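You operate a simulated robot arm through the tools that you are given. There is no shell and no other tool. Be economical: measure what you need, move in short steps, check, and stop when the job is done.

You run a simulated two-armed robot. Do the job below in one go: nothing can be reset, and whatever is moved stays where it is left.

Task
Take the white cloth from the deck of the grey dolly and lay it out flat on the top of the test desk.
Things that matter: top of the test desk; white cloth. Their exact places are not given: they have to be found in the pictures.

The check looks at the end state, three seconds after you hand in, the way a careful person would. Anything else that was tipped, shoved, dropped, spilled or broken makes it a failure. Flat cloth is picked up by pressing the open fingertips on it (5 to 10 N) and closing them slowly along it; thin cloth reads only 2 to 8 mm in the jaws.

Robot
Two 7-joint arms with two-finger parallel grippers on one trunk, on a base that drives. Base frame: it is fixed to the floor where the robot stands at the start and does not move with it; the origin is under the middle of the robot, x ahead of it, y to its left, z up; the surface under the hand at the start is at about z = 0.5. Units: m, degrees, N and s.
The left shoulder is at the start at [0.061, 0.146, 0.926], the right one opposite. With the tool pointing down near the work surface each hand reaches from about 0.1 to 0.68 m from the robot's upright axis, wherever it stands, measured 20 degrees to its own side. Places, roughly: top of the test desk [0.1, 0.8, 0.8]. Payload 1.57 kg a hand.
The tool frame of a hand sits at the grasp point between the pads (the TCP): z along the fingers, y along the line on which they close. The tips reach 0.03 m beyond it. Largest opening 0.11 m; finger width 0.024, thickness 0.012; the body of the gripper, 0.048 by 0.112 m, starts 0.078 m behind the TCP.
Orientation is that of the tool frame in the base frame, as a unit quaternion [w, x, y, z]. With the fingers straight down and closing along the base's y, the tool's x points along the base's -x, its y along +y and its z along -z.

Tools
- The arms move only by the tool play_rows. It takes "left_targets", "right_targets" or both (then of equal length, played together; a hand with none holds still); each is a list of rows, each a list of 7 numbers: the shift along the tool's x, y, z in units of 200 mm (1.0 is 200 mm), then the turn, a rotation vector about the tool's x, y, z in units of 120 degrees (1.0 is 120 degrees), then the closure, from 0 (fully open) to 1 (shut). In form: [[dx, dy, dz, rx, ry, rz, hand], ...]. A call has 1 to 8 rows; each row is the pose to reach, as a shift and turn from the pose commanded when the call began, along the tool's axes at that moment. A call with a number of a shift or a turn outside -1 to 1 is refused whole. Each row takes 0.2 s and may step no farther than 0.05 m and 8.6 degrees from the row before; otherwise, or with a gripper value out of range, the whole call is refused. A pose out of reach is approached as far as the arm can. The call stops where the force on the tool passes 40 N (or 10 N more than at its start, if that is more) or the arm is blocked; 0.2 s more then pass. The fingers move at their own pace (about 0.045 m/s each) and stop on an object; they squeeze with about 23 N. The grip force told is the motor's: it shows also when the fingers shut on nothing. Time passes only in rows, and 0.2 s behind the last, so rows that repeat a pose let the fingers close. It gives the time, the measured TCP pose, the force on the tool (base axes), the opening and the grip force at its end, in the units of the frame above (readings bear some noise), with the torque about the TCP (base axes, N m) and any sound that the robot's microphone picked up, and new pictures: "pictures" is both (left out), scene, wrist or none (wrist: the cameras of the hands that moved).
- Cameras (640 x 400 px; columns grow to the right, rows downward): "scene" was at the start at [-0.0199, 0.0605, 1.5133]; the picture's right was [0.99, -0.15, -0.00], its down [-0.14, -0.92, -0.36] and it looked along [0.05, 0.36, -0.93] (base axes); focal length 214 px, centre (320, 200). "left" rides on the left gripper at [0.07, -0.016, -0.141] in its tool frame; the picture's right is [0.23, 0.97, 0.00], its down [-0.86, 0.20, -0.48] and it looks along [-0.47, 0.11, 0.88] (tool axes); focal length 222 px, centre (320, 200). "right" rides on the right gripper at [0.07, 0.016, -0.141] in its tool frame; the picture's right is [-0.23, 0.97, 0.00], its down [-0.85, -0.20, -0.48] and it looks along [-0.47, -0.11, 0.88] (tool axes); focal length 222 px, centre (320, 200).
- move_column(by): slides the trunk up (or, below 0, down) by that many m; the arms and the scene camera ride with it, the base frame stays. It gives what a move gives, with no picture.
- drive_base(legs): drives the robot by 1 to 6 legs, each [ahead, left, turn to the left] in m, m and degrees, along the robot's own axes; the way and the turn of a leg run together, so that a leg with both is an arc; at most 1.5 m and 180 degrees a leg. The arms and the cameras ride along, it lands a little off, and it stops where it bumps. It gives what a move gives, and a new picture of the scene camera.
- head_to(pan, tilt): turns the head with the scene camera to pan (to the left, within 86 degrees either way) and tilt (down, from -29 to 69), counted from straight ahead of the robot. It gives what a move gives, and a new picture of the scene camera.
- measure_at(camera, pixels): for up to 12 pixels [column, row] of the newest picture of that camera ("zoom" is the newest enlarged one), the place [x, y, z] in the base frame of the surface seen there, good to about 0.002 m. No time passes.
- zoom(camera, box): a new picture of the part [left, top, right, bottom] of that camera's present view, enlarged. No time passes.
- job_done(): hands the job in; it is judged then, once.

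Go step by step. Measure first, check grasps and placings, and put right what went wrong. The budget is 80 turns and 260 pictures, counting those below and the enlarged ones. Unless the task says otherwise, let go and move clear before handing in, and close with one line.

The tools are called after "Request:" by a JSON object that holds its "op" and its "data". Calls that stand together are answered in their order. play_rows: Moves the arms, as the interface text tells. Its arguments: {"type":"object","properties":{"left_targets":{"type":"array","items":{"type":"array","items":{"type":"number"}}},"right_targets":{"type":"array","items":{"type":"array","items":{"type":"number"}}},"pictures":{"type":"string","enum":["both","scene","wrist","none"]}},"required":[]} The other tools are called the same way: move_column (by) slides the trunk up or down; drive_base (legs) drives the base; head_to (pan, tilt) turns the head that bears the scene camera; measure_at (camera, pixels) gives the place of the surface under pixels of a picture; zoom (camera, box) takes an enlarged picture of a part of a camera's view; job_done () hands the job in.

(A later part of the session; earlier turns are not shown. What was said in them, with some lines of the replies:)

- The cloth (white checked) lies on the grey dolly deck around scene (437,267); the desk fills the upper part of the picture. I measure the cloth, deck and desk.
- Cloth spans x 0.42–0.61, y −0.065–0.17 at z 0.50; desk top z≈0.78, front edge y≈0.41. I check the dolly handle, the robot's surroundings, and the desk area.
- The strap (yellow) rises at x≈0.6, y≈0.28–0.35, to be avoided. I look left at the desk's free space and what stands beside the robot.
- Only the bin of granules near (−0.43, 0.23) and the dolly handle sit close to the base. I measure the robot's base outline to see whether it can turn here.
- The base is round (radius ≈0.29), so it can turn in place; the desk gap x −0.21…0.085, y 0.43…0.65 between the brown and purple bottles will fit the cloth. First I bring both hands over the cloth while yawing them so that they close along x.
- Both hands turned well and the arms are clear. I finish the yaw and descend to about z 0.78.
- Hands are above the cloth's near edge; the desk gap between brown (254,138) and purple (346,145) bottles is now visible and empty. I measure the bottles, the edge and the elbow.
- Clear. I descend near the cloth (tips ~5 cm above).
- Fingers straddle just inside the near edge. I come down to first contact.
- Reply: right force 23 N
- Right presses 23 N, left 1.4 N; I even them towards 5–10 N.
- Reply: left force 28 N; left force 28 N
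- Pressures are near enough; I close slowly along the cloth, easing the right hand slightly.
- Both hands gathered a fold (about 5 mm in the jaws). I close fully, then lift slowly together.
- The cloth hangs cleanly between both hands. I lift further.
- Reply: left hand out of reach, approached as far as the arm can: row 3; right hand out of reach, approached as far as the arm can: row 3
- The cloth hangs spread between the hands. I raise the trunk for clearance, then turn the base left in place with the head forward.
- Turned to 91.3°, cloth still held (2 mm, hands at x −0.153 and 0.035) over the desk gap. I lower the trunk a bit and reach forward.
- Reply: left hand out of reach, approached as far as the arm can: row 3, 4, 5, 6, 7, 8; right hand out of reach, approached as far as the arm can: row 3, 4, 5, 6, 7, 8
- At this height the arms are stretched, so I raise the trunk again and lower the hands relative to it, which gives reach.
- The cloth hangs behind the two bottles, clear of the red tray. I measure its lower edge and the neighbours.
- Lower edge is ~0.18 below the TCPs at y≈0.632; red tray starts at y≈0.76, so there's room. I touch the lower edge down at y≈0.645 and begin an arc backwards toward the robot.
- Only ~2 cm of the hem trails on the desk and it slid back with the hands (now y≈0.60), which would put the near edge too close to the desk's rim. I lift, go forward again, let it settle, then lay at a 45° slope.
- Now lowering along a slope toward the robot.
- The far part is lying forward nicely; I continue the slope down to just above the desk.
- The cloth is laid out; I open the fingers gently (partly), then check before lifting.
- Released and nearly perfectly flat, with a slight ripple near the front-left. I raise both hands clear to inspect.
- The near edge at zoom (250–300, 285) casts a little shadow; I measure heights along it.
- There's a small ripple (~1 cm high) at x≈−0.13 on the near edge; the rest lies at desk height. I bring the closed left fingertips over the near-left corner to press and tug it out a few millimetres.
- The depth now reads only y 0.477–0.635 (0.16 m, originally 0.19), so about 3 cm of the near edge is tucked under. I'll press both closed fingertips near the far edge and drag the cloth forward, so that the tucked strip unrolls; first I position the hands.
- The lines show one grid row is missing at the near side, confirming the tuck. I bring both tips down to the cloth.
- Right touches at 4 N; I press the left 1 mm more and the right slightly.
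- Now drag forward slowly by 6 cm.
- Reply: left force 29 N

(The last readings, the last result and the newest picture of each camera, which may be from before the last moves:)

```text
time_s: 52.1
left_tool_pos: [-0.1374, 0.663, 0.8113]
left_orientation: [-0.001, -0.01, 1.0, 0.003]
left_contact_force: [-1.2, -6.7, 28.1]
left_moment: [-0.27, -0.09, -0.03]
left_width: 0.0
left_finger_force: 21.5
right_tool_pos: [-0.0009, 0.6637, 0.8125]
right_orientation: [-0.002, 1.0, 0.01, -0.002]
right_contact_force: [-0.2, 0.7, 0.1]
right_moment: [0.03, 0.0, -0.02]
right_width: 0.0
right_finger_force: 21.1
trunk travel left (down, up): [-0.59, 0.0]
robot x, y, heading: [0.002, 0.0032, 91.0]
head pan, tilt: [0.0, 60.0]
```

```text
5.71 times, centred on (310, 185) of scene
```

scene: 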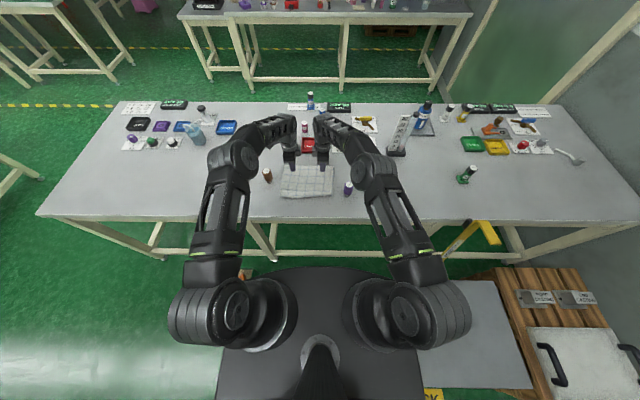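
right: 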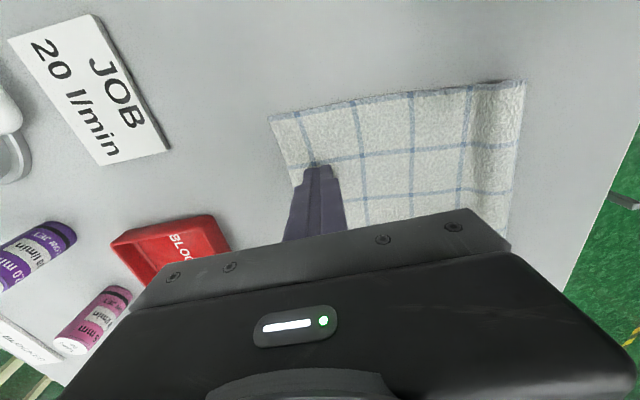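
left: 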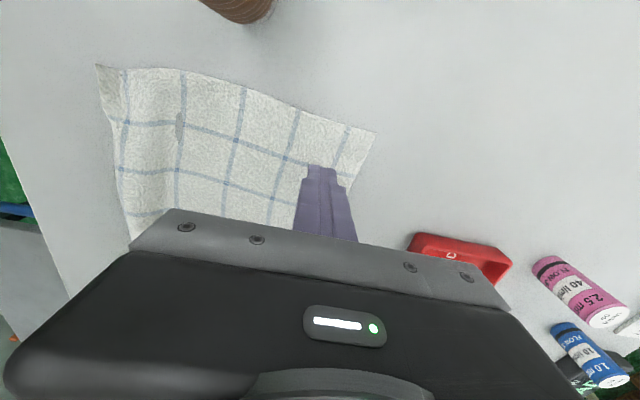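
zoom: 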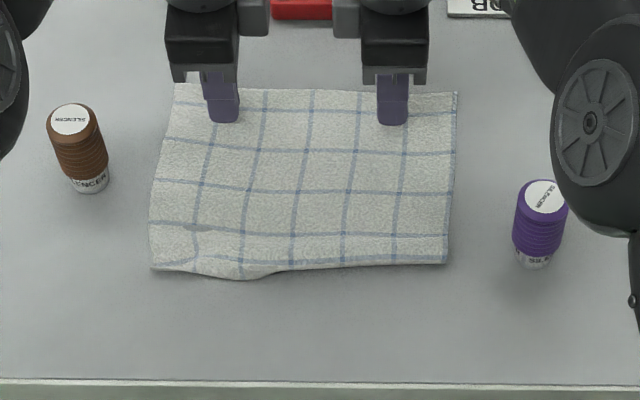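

The strip is unrolling (a fifth line appears at the near edge). I measure how much remains.

Request:
{"op": "measure_at", "data": {"camera": "zoom", "pixels": [[155, 265], [180, 268], [200, 255], [240, 274], [300, 265], [360, 262], [440, 260], [440, 240], [300, 235], [175, 90], [310, 92], [450, 96]]}}

Request:
{"op": "zoom", "data": {"camera": "left", "box": [80, 50, 320, 230]}}

Request:
{"op": "zoom", "data": {"camera": "right", "box": [380, 60, 560, 240]}}

```text
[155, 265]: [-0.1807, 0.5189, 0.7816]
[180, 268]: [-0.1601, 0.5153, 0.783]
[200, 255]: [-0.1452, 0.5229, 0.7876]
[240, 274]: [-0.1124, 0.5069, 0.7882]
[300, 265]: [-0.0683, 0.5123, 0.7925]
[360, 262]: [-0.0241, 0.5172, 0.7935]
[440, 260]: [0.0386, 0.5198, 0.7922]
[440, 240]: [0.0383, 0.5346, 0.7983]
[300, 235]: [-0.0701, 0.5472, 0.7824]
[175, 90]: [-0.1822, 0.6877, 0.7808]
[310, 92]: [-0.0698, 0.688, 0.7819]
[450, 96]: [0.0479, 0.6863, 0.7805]
```

```text
2.22 times, centred on (200, 140) of left
```

zoom: 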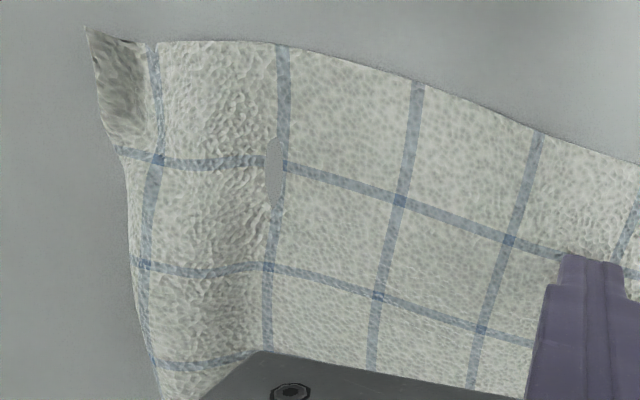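

```text
2.22 times, centred on (470, 150) of right
```

zoom: 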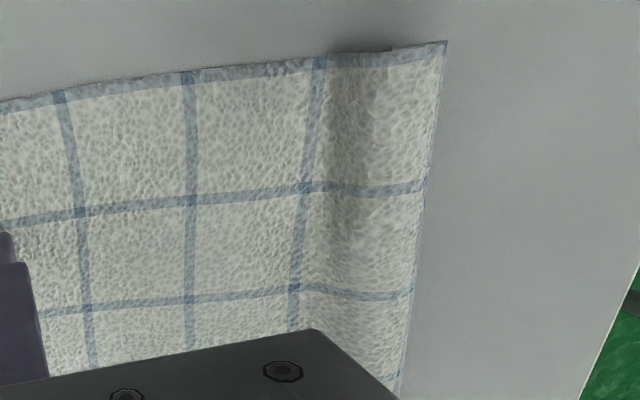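

The remaining tuck forms a low roll near the near edge; I keep dragging forward 3 cm with lighter left pressure.

Request:
{"op": "play_rows", "data": {"left_targets": [[0, 0, -0.003, 0, 0, 0, 1], [0, 0.03, -0.003, 0, 0, 0, 1], [0, 0.06, -0.003, 0, 0, 0, 1], [0, 0.09, -0.003, 0, 0, 0, 1], [0, 0.12, -0.003, 0, 0, 0, 1], [0, 0.15, -0.003, 0, 0, 0, 1]], "right_targets": [[0, 0, 0.005, 0, 0, 0, 1], [0, -0.03, 0.005, 0, 0, 0, 1], [0, -0.06, 0.005, 0, 0, 0, 1], [0, -0.09, 0.005, 0, 0, 0, 1], [0, -0.12, 0.005, 0, 0, 0, 1], [0, -0.15, 0.005, 0, 0, 0, 1]]}}

Request:
{"op": "zoom", "data": {"camera": "scene", "box": [260, 150, 360, 220]}}

```text
time_s: 53.5
left_tool_pos: [-0.1395, 0.6931, 0.8109]
left_orientation: [-0.002, -0.012, 1.0, 0.003]
left_contact_force: [0.8, -3.6, 16.6]
left_moment: [-0.14, -0.12, 0.0]
left_width: 0.0002
left_finger_force: 21.7
right_tool_pos: [-0.0014, 0.6751, 0.8105]
right_orientation: [-0.003, 1.0, 0.01, -0.002]
right_contact_force: [0.3, -2.3, 12.6]
right_moment: [-0.06, -0.11, -0.03]
right_width: 0.0001
right_finger_force: 20.9
right hand out of reach, approached as far as the arm can: row 4, 5, 6
trunk travel left (down, up): [-0.59, 0.0]
robot x, y, heading: [-0.0012, -0.0025, 91.1]
head pan, tilt: [0.0, 60.0]
```

scene: 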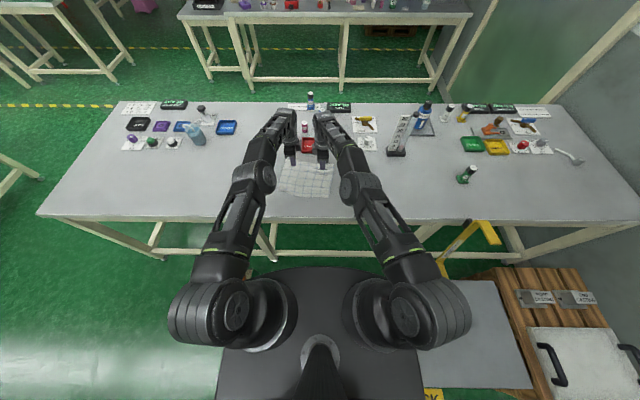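
right: 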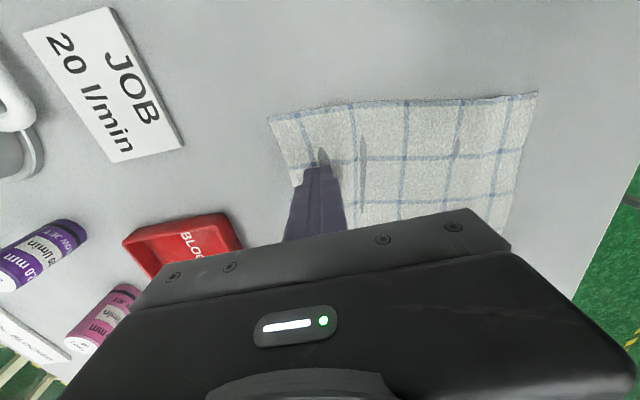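
left: 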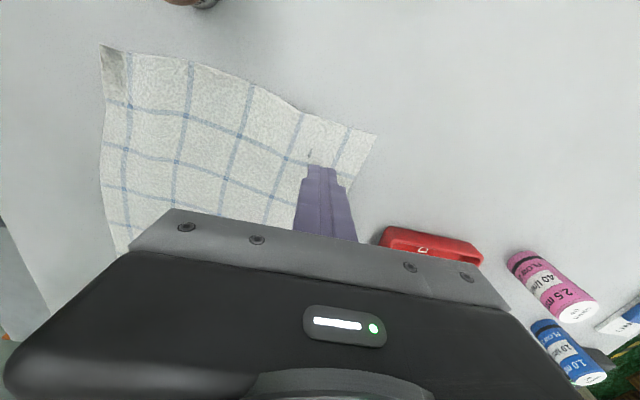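

```text
5.71 times, centred on (310, 185) of scene
```

zoom: 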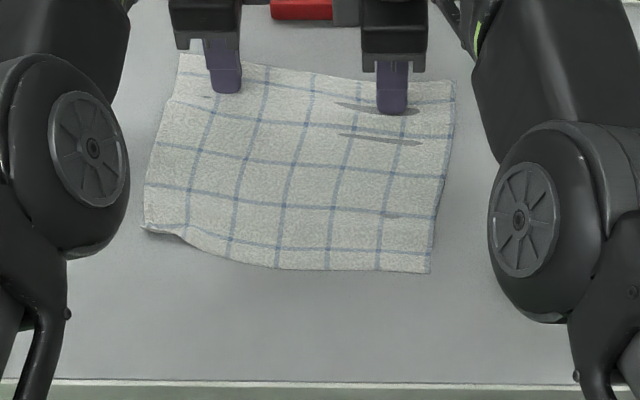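

The tuck has unrolled; slight waves remain. I lift both hands straight up and look.

Request:
{"op": "play_rows", "data": {"left_targets": [[0, 0, -0.08, 0, 0, 0, 1], [0, -0.1, -0.25, 0, 0, 0, 1], [0, -0.3, -0.4, 0, 0, 0, 1], [0, -0.5, -0.5, 0, 0, 0, 1], [0, -0.72, -0.6, 0, 0, 0, 1], [0, -0.94, -0.7, 0, 0, 0, 1]], "right_targets": [[0, 0, -0.08, 0, 0, 0, 1], [0, 0.1, -0.25, 0, 0, 0, 1], [0, 0.3, -0.4, 0, 0, 0, 1], [0, 0.5, -0.5, 0, 0, 0, 1], [0, 0.72, -0.6, 0, 0, 0, 1], [0, 0.94, -0.7, 0, 0, 0, 1]], "pictures": "none"}}

Request:
{"op": "play_rows", "data": {"left_targets": [[0.1, -0.2, -0.2, 0, 0, 0, 1], [0.3, -0.4, -0.4, 0, 0, 0, 1], [0.5, -0.5, -0.5, 0, 0, 0, 1]], "right_targets": [[0.1, 0.2, -0.2, 0, 0, 0, 1], [0.3, 0.4, -0.4, 0, 0, 0, 1], [0.5, 0.5, -0.5, 0, 0, 0, 1]], "pictures": "scene"}}

Request:
{"op": "zoom", "data": {"camera": "scene", "box": [260, 150, 360, 220]}}

```text
time_s: 54.9
left_tool_pos: [-0.1361, 0.504, 0.9497]
left_orientation: [-0.001, -0.009, 1.0, 0.003]
left_contact_force: [0.7, 0.0, -0.6]
left_moment: [0.07, -0.02, 0.05]
left_width: 0.0001
left_finger_force: 21.5
right_tool_pos: [0.0044, 0.4865, 0.953]
right_orientation: [-0.003, 1.0, 0.01, -0.002]
right_contact_force: [-0.3, -0.1, 0.6]
right_moment: [0.02, -0.01, -0.01]
right_width: 0.0002
right_finger_force: 21.6
trunk travel left (down, up): [-0.59, 0.0]
robot x, y, heading: [0.0009, -0.0017, 91.2]
head pan, tilt: [0.0, 60.0]
```

```text
refused: row 1 steps farther than a row can; nothing moved
```

```text
5.71 times, centred on (310, 185) of scene
```

zoom: 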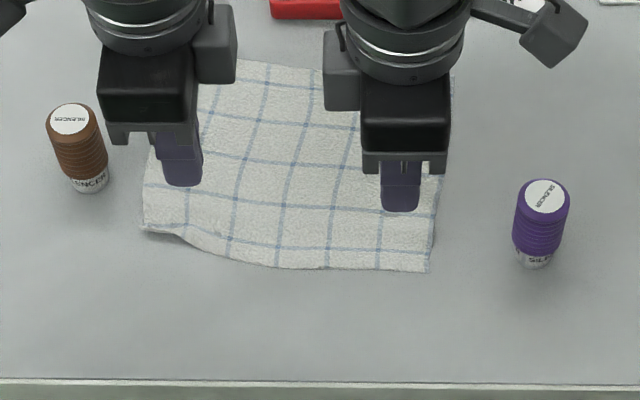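

Request:
{"op": "play_rows", "data": {"left_targets": [[0.05, -0.15, -0.15, 0, 0, 0, 1], [0.15, -0.3, -0.3, 0, 0, 0, 1], [0.25, -0.45, -0.4, 0, 0, 0, 1], [0.4, -0.6, -0.45, 0, 0, 0, 1], [0.55, -0.7, -0.45, 0, 0, 0, 1]], "right_targets": [[0.05, 0.15, -0.15, 0, 0, 0, 1], [0.15, 0.3, -0.3, 0, 0, 0, 1], [0.25, 0.45, -0.4, 0, 0, 0, 1], [0.4, 0.6, -0.45, 0, 0, 0, 1], [0.55, 0.7, -0.45, 0, 0, 0, 1]]}}

Request:
{"op": "zoom", "data": {"camera": "scene", "box": [270, 150, 350, 210]}}

Request:
{"op": "measure_at", "data": {"camera": "scene", "pixels": [[286, 189], [292, 191], [299, 195], [308, 196], [318, 196], [333, 196], [338, 165], [292, 160], [300, 175], [320, 180], [288, 180], [310, 168]]}}

```text
time_s: 56.1
left_tool_pos: [-0.2429, 0.3623, 1.0415]
left_orientation: [0.0, -0.01, 1.0, 0.003]
left_contact_force: [0.4, -0.1, 0.9]
left_moment: [0.03, -0.02, 0.03]
left_width: 0.0001
left_finger_force: 21.4
right_tool_pos: [0.1169, 0.3488, 1.0379]
right_orientation: [-0.002, 1.0, 0.01, -0.002]
right_contact_force: [1.0, 0.3, 0.5]
right_moment: [0.03, 0.01, -0.01]
right_width: 0.0
right_finger_force: 20.7
trunk travel left (down, up): [-0.59, 0.0]
robot x, y, heading: [-0.0026, -0.0047, 91.4]
head pan, tilt: [0.0, 60.0]
```

scene: 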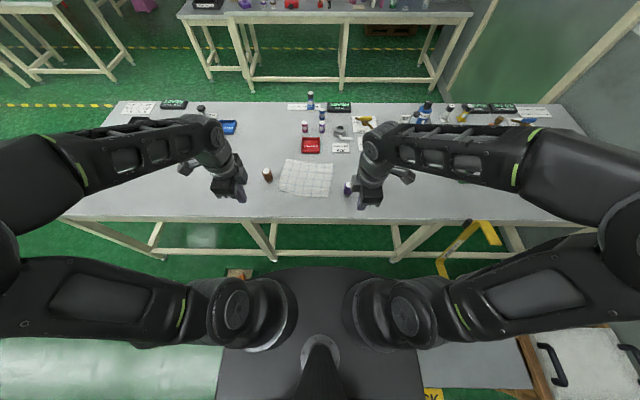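
right: 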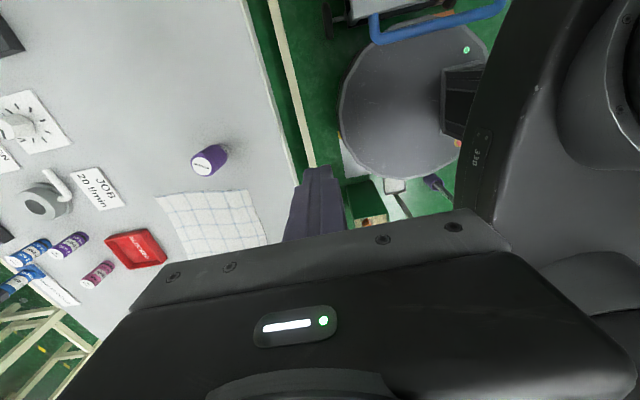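
left: 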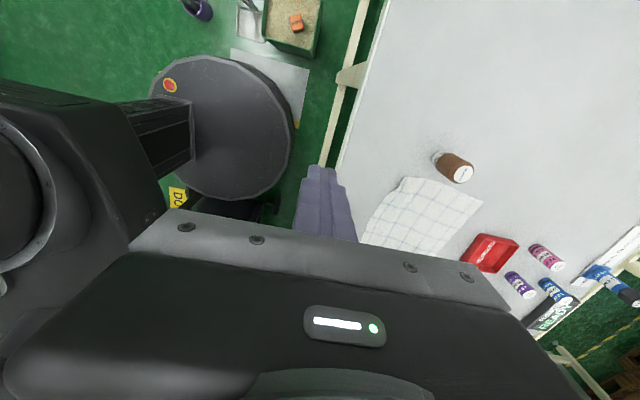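

```text
6.67 times, centred on (310, 180) of scene
```

zoom: 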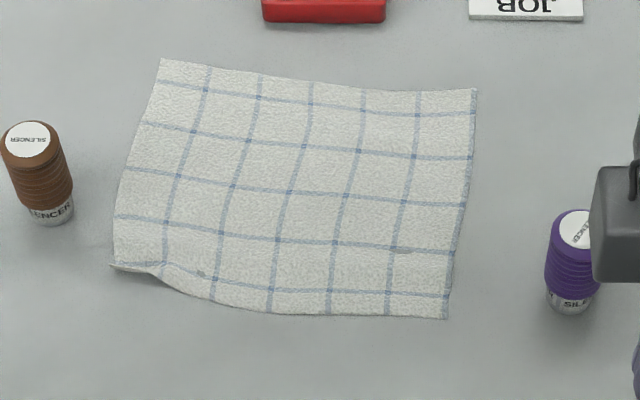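

```text
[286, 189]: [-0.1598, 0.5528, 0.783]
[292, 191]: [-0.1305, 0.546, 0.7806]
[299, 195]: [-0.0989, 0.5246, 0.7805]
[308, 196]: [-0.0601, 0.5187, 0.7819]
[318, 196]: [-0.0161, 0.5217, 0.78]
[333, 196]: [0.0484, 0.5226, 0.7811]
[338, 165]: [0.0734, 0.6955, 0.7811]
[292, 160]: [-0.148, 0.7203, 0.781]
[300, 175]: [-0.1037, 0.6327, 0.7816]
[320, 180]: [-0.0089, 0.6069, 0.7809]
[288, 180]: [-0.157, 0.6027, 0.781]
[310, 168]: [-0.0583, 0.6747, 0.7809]
```

The cloth is flat at z 0.78 nearly everywhere; only the near-left corner (zoom 110–160, 265) still shows a small tuck. I take a closer look.

Request:
{"op": "zoom", "data": {"camera": "left", "box": [350, 150, 490, 260]}}

Request:
{"op": "zoom", "data": {"camera": "scene", "box": [275, 175, 315, 200]}}

```text
3.64 times, centred on (420, 205) of left
```

zoom: 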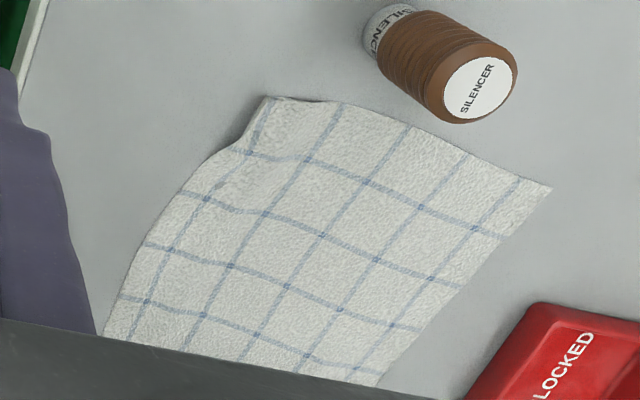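

```text
16.00 times, centred on (295, 188) of scene
```

zoom: 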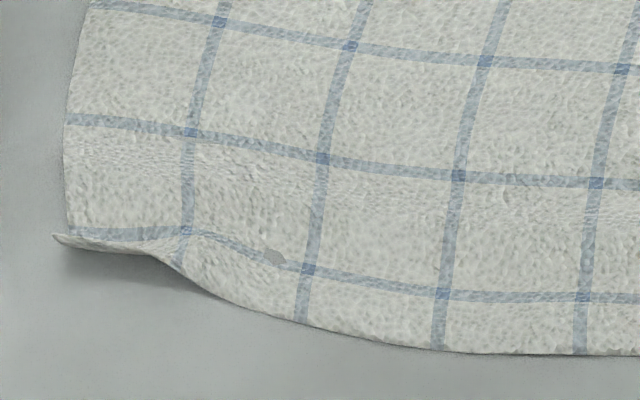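

Request:
{"op": "measure_at", "data": {"camera": "zoom", "pixels": [[60, 238], [80, 242], [100, 246], [130, 250], [160, 252], [180, 268], [90, 234], [130, 230], [75, 210], [275, 258], [200, 280], [150, 200]]}}

```text
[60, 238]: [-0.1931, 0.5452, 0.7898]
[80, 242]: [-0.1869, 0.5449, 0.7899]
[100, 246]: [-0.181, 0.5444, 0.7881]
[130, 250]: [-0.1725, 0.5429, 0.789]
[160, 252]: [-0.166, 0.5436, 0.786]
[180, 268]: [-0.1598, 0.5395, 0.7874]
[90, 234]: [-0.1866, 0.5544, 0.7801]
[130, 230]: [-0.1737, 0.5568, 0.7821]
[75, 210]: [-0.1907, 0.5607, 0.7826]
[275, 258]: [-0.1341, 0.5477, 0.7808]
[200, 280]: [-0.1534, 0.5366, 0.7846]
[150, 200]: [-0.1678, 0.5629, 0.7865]
```

The corner's edge simply curls up about 9 mm (edge z 0.789 vs 0.780). I'll wipe it flat with the closed left fingertips, from just inside outward.

Request:
{"op": "play_rows", "data": {"left_targets": [[-0.1, 0.15, 0, 0, 0, 0, 1], [-0.2, 0.3, 0.05, 0, 0, 0, 1], [-0.3, 0.47, 0.1, 0, 0, 0, 1], [-0.355, 0.65, 0.2, 0, 0, 0, 1], [-0.355, 0.83, 0.35, 0, 0, 0, 1], [-0.355, 1.0, 0.5, 0, 0, 0, 1], [-0.355, 1.0, 0.72, 0, 0, 0, 1], [-0.355, 1.0, 0.94, 0, 0, 0, 1]], "pictures": "wrist"}}

Request:
{"op": "zoom", "data": {"camera": "scene", "box": [260, 150, 360, 220]}}

```text
time_s: 57.9
left_tool_pos: [-0.1749, 0.5655, 0.85]
left_orientation: [-0.001, -0.01, 1.0, 0.002]
left_contact_force: [-0.2, 0.8, 1.3]
left_moment: [-0.04, 0.02, 0.0]
left_width: 0.0
left_finger_force: 21.4
right_tool_pos: [0.1174, 0.3502, 1.0368]
right_orientation: [-0.001, 1.0, 0.011, -0.002]
right_contact_force: [0.0, 0.1, -0.1]
right_moment: [0.0, 0.04, -0.01]
right_width: 0.0
right_finger_force: 20.5
trunk travel left (down, up): [-0.59, 0.0]
robot x, y, heading: [0.0013, 0.001, 91.3]
head pan, tilt: [0.0, 60.0]
```

left: 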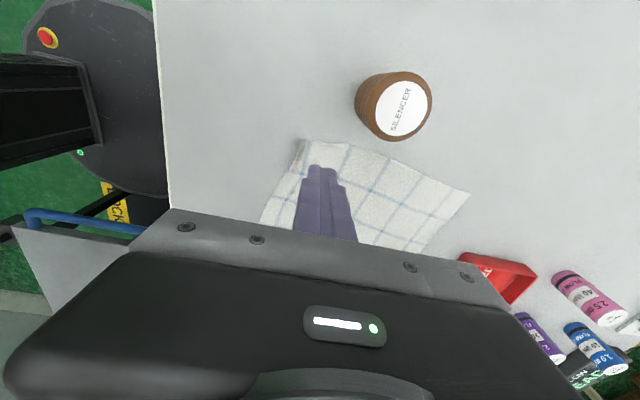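

```text
5.71 times, centred on (310, 185) of scene
```

zoom: 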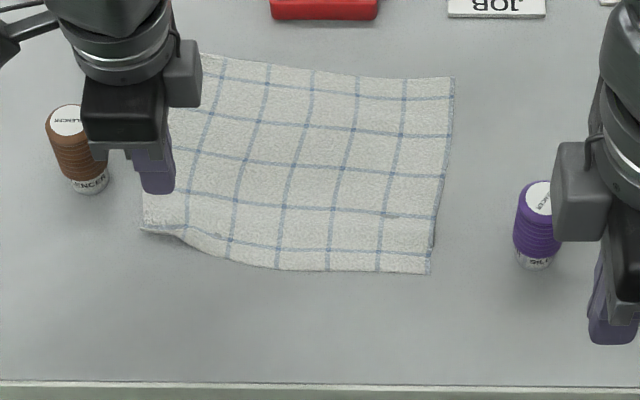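

Request:
{"op": "play_rows", "data": {"left_targets": [[0, 0, 0.1, 0, 0, 0, 1], [0, 0, 0.17, 0, 0, 0, 1], [0, 0, 0.19, 0, 0, 0, 1], [0, 0, 0.195, 0, 0, 0, 1]], "pictures": "none"}}

```text
time_s: 58.9
left_tool_pos: [-0.1764, 0.5667, 0.8121]
left_orientation: [-0.001, -0.01, 1.0, 0.002]
left_contact_force: [0.4, -0.4, 0.1]
left_moment: [0.0, 0.02, -0.01]
left_width: 0.0
left_finger_force: 21.5
right_tool_pos: [0.1174, 0.349, 1.037]
right_orientation: [-0.002, 1.0, 0.01, -0.001]
right_contact_force: [0.1, 0.5, -0.1]
right_moment: [-0.02, 0.0, 0.01]
right_width: 0.0
right_finger_force: 21.5
trunk travel left (down, up): [-0.59, 0.0]
robot x, y, heading: [-0.0006, -0.0022, 91.1]
head pan, tilt: [0.0, 60.0]
```

Request:
{"op": "play_rows", "data": {"left_targets": [[0, -0.02, 0.004, 0, 0, 0, 1], [0, -0.05, 0.007, 0, 0, 0, 1], [0, -0.08, 0.008, 0, 0, 0, 1], [0, -0.11, 0.008, 0, 0, 0, 1], [0, -0.13, 0.008, 0, 0, 0, 1], [0, -0.13, -0.03, 0, 0, 0, 1], [0, -0.13, -0.15, 0, 0, 0, 1], [0, -0.13, -0.35, 0, 0, 0, 1]], "pictures": "wrist"}}

Request:
{"op": "zoom", "data": {"camera": "scene", "box": [260, 150, 360, 220]}}

```text
time_s: 60.7
left_tool_pos: [-0.1724, 0.5376, 0.8834]
left_orientation: [-0.001, -0.009, 1.0, 0.002]
left_contact_force: [0.2, -0.8, -0.5]
left_moment: [0.02, 0.0, 0.03]
left_width: 0.0
left_finger_force: 21.1
right_tool_pos: [0.1185, 0.3492, 1.0371]
right_orientation: [-0.001, 1.0, 0.01, -0.001]
right_contact_force: [-0.7, -0.1, -0.8]
right_moment: [0.03, -0.01, 0.0]
right_width: 0.0
right_finger_force: 21.2
trunk travel left (down, up): [-0.59, 0.0]
robot x, y, heading: [0.0004, -0.002, 91.1]
head pan, tilt: [0.0, 60.0]
```

left: 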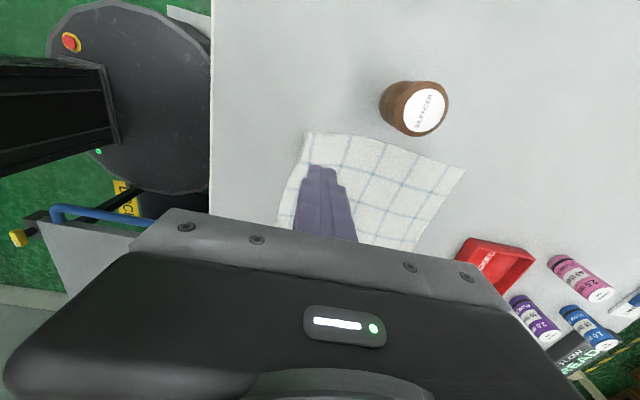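

```text
5.71 times, centred on (310, 185) of scene
```

zoom: 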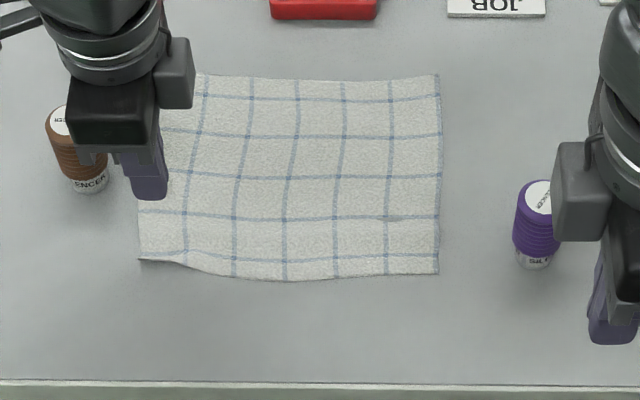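

The wipe squared the cloth up and eased the curl. I retract the left hand and check heights.

Request:
{"op": "play_rows", "data": {"left_targets": [[0, 0, -0.2, 0, 0, 0, 1], [0, -0.1, -0.4, 0, 0, 0, 1], [0.05, -0.3, -0.5, 0, 0, 0, 1], [0.15, -0.5, -0.6, 0, 0, 0, 1], [0.25, -0.7, -0.7, 0, 0, 0, 1], [0.35, -0.85, -0.75, 0, 0, 0, 1]], "pictures": "scene"}}

Request:
{"op": "zoom", "data": {"camera": "scene", "box": [270, 150, 350, 210]}}

Request:
{"op": "measure_at", "data": {"camera": "zoom", "pixels": [[117, 290], [140, 291], [170, 294], [200, 300], [250, 308], [320, 312], [400, 308], [472, 303], [475, 90], [150, 85], [150, 250], [300, 270]]}}

```text
time_s: 62.1
left_tool_pos: [-0.2433, 0.3661, 1.0356]
left_orientation: [-0.001, -0.011, 1.0, 0.001]
left_contact_force: [-0.4, -0.9, -0.2]
left_moment: [0.0, -0.02, 0.02]
left_width: 0.0
left_finger_force: 21.4
right_tool_pos: [0.1175, 0.3481, 1.0373]
right_orientation: [-0.002, 1.0, 0.011, -0.002]
right_contact_force: [-0.9, -0.5, 0.3]
right_moment: [0.01, 0.0, 0.01]
right_width: 0.0
right_finger_force: 21.1
trunk travel left (down, up): [-0.59, 0.0]
robot x, y, heading: [-0.0033, 0.0047, 91.3]
head pan, tilt: [0.0, 60.0]
```

scene: 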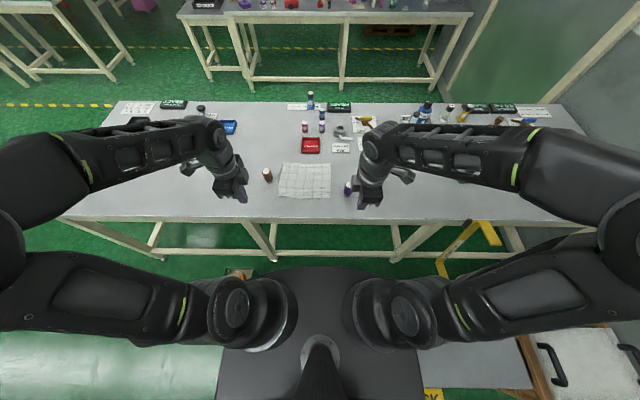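

```text
6.67 times, centred on (310, 180) of scene
```

zoom: 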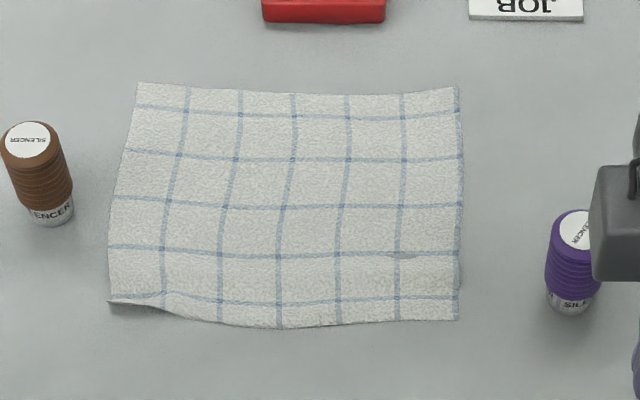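

```text
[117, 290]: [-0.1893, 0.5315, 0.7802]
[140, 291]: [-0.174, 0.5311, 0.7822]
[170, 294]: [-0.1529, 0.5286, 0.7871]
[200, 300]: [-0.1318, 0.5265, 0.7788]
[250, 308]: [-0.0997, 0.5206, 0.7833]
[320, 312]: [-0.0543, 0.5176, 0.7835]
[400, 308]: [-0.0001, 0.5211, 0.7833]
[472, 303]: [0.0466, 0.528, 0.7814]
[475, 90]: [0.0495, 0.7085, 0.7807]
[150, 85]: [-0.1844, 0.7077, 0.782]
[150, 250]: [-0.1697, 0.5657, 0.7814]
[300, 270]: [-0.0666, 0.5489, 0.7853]
```

The cloth lies flat at z ≈0.78 over its full 0.23 × 0.19 m extent (x −0.19…0.05, y 0.52…0.71). A few millimetres of curl remain at the near-left corner. Both bottles and the tray are undisturbed and both hands are clear, so I hand in.

Request:
{"op": "job_done", "data": {}}

```text
The job is handed in.
```

The white cloth is off the dolly and laid out flat on the top of the test desk, apart from a few millimetres of curl at its near-left corner; I saw nothing else moved or knocked over.
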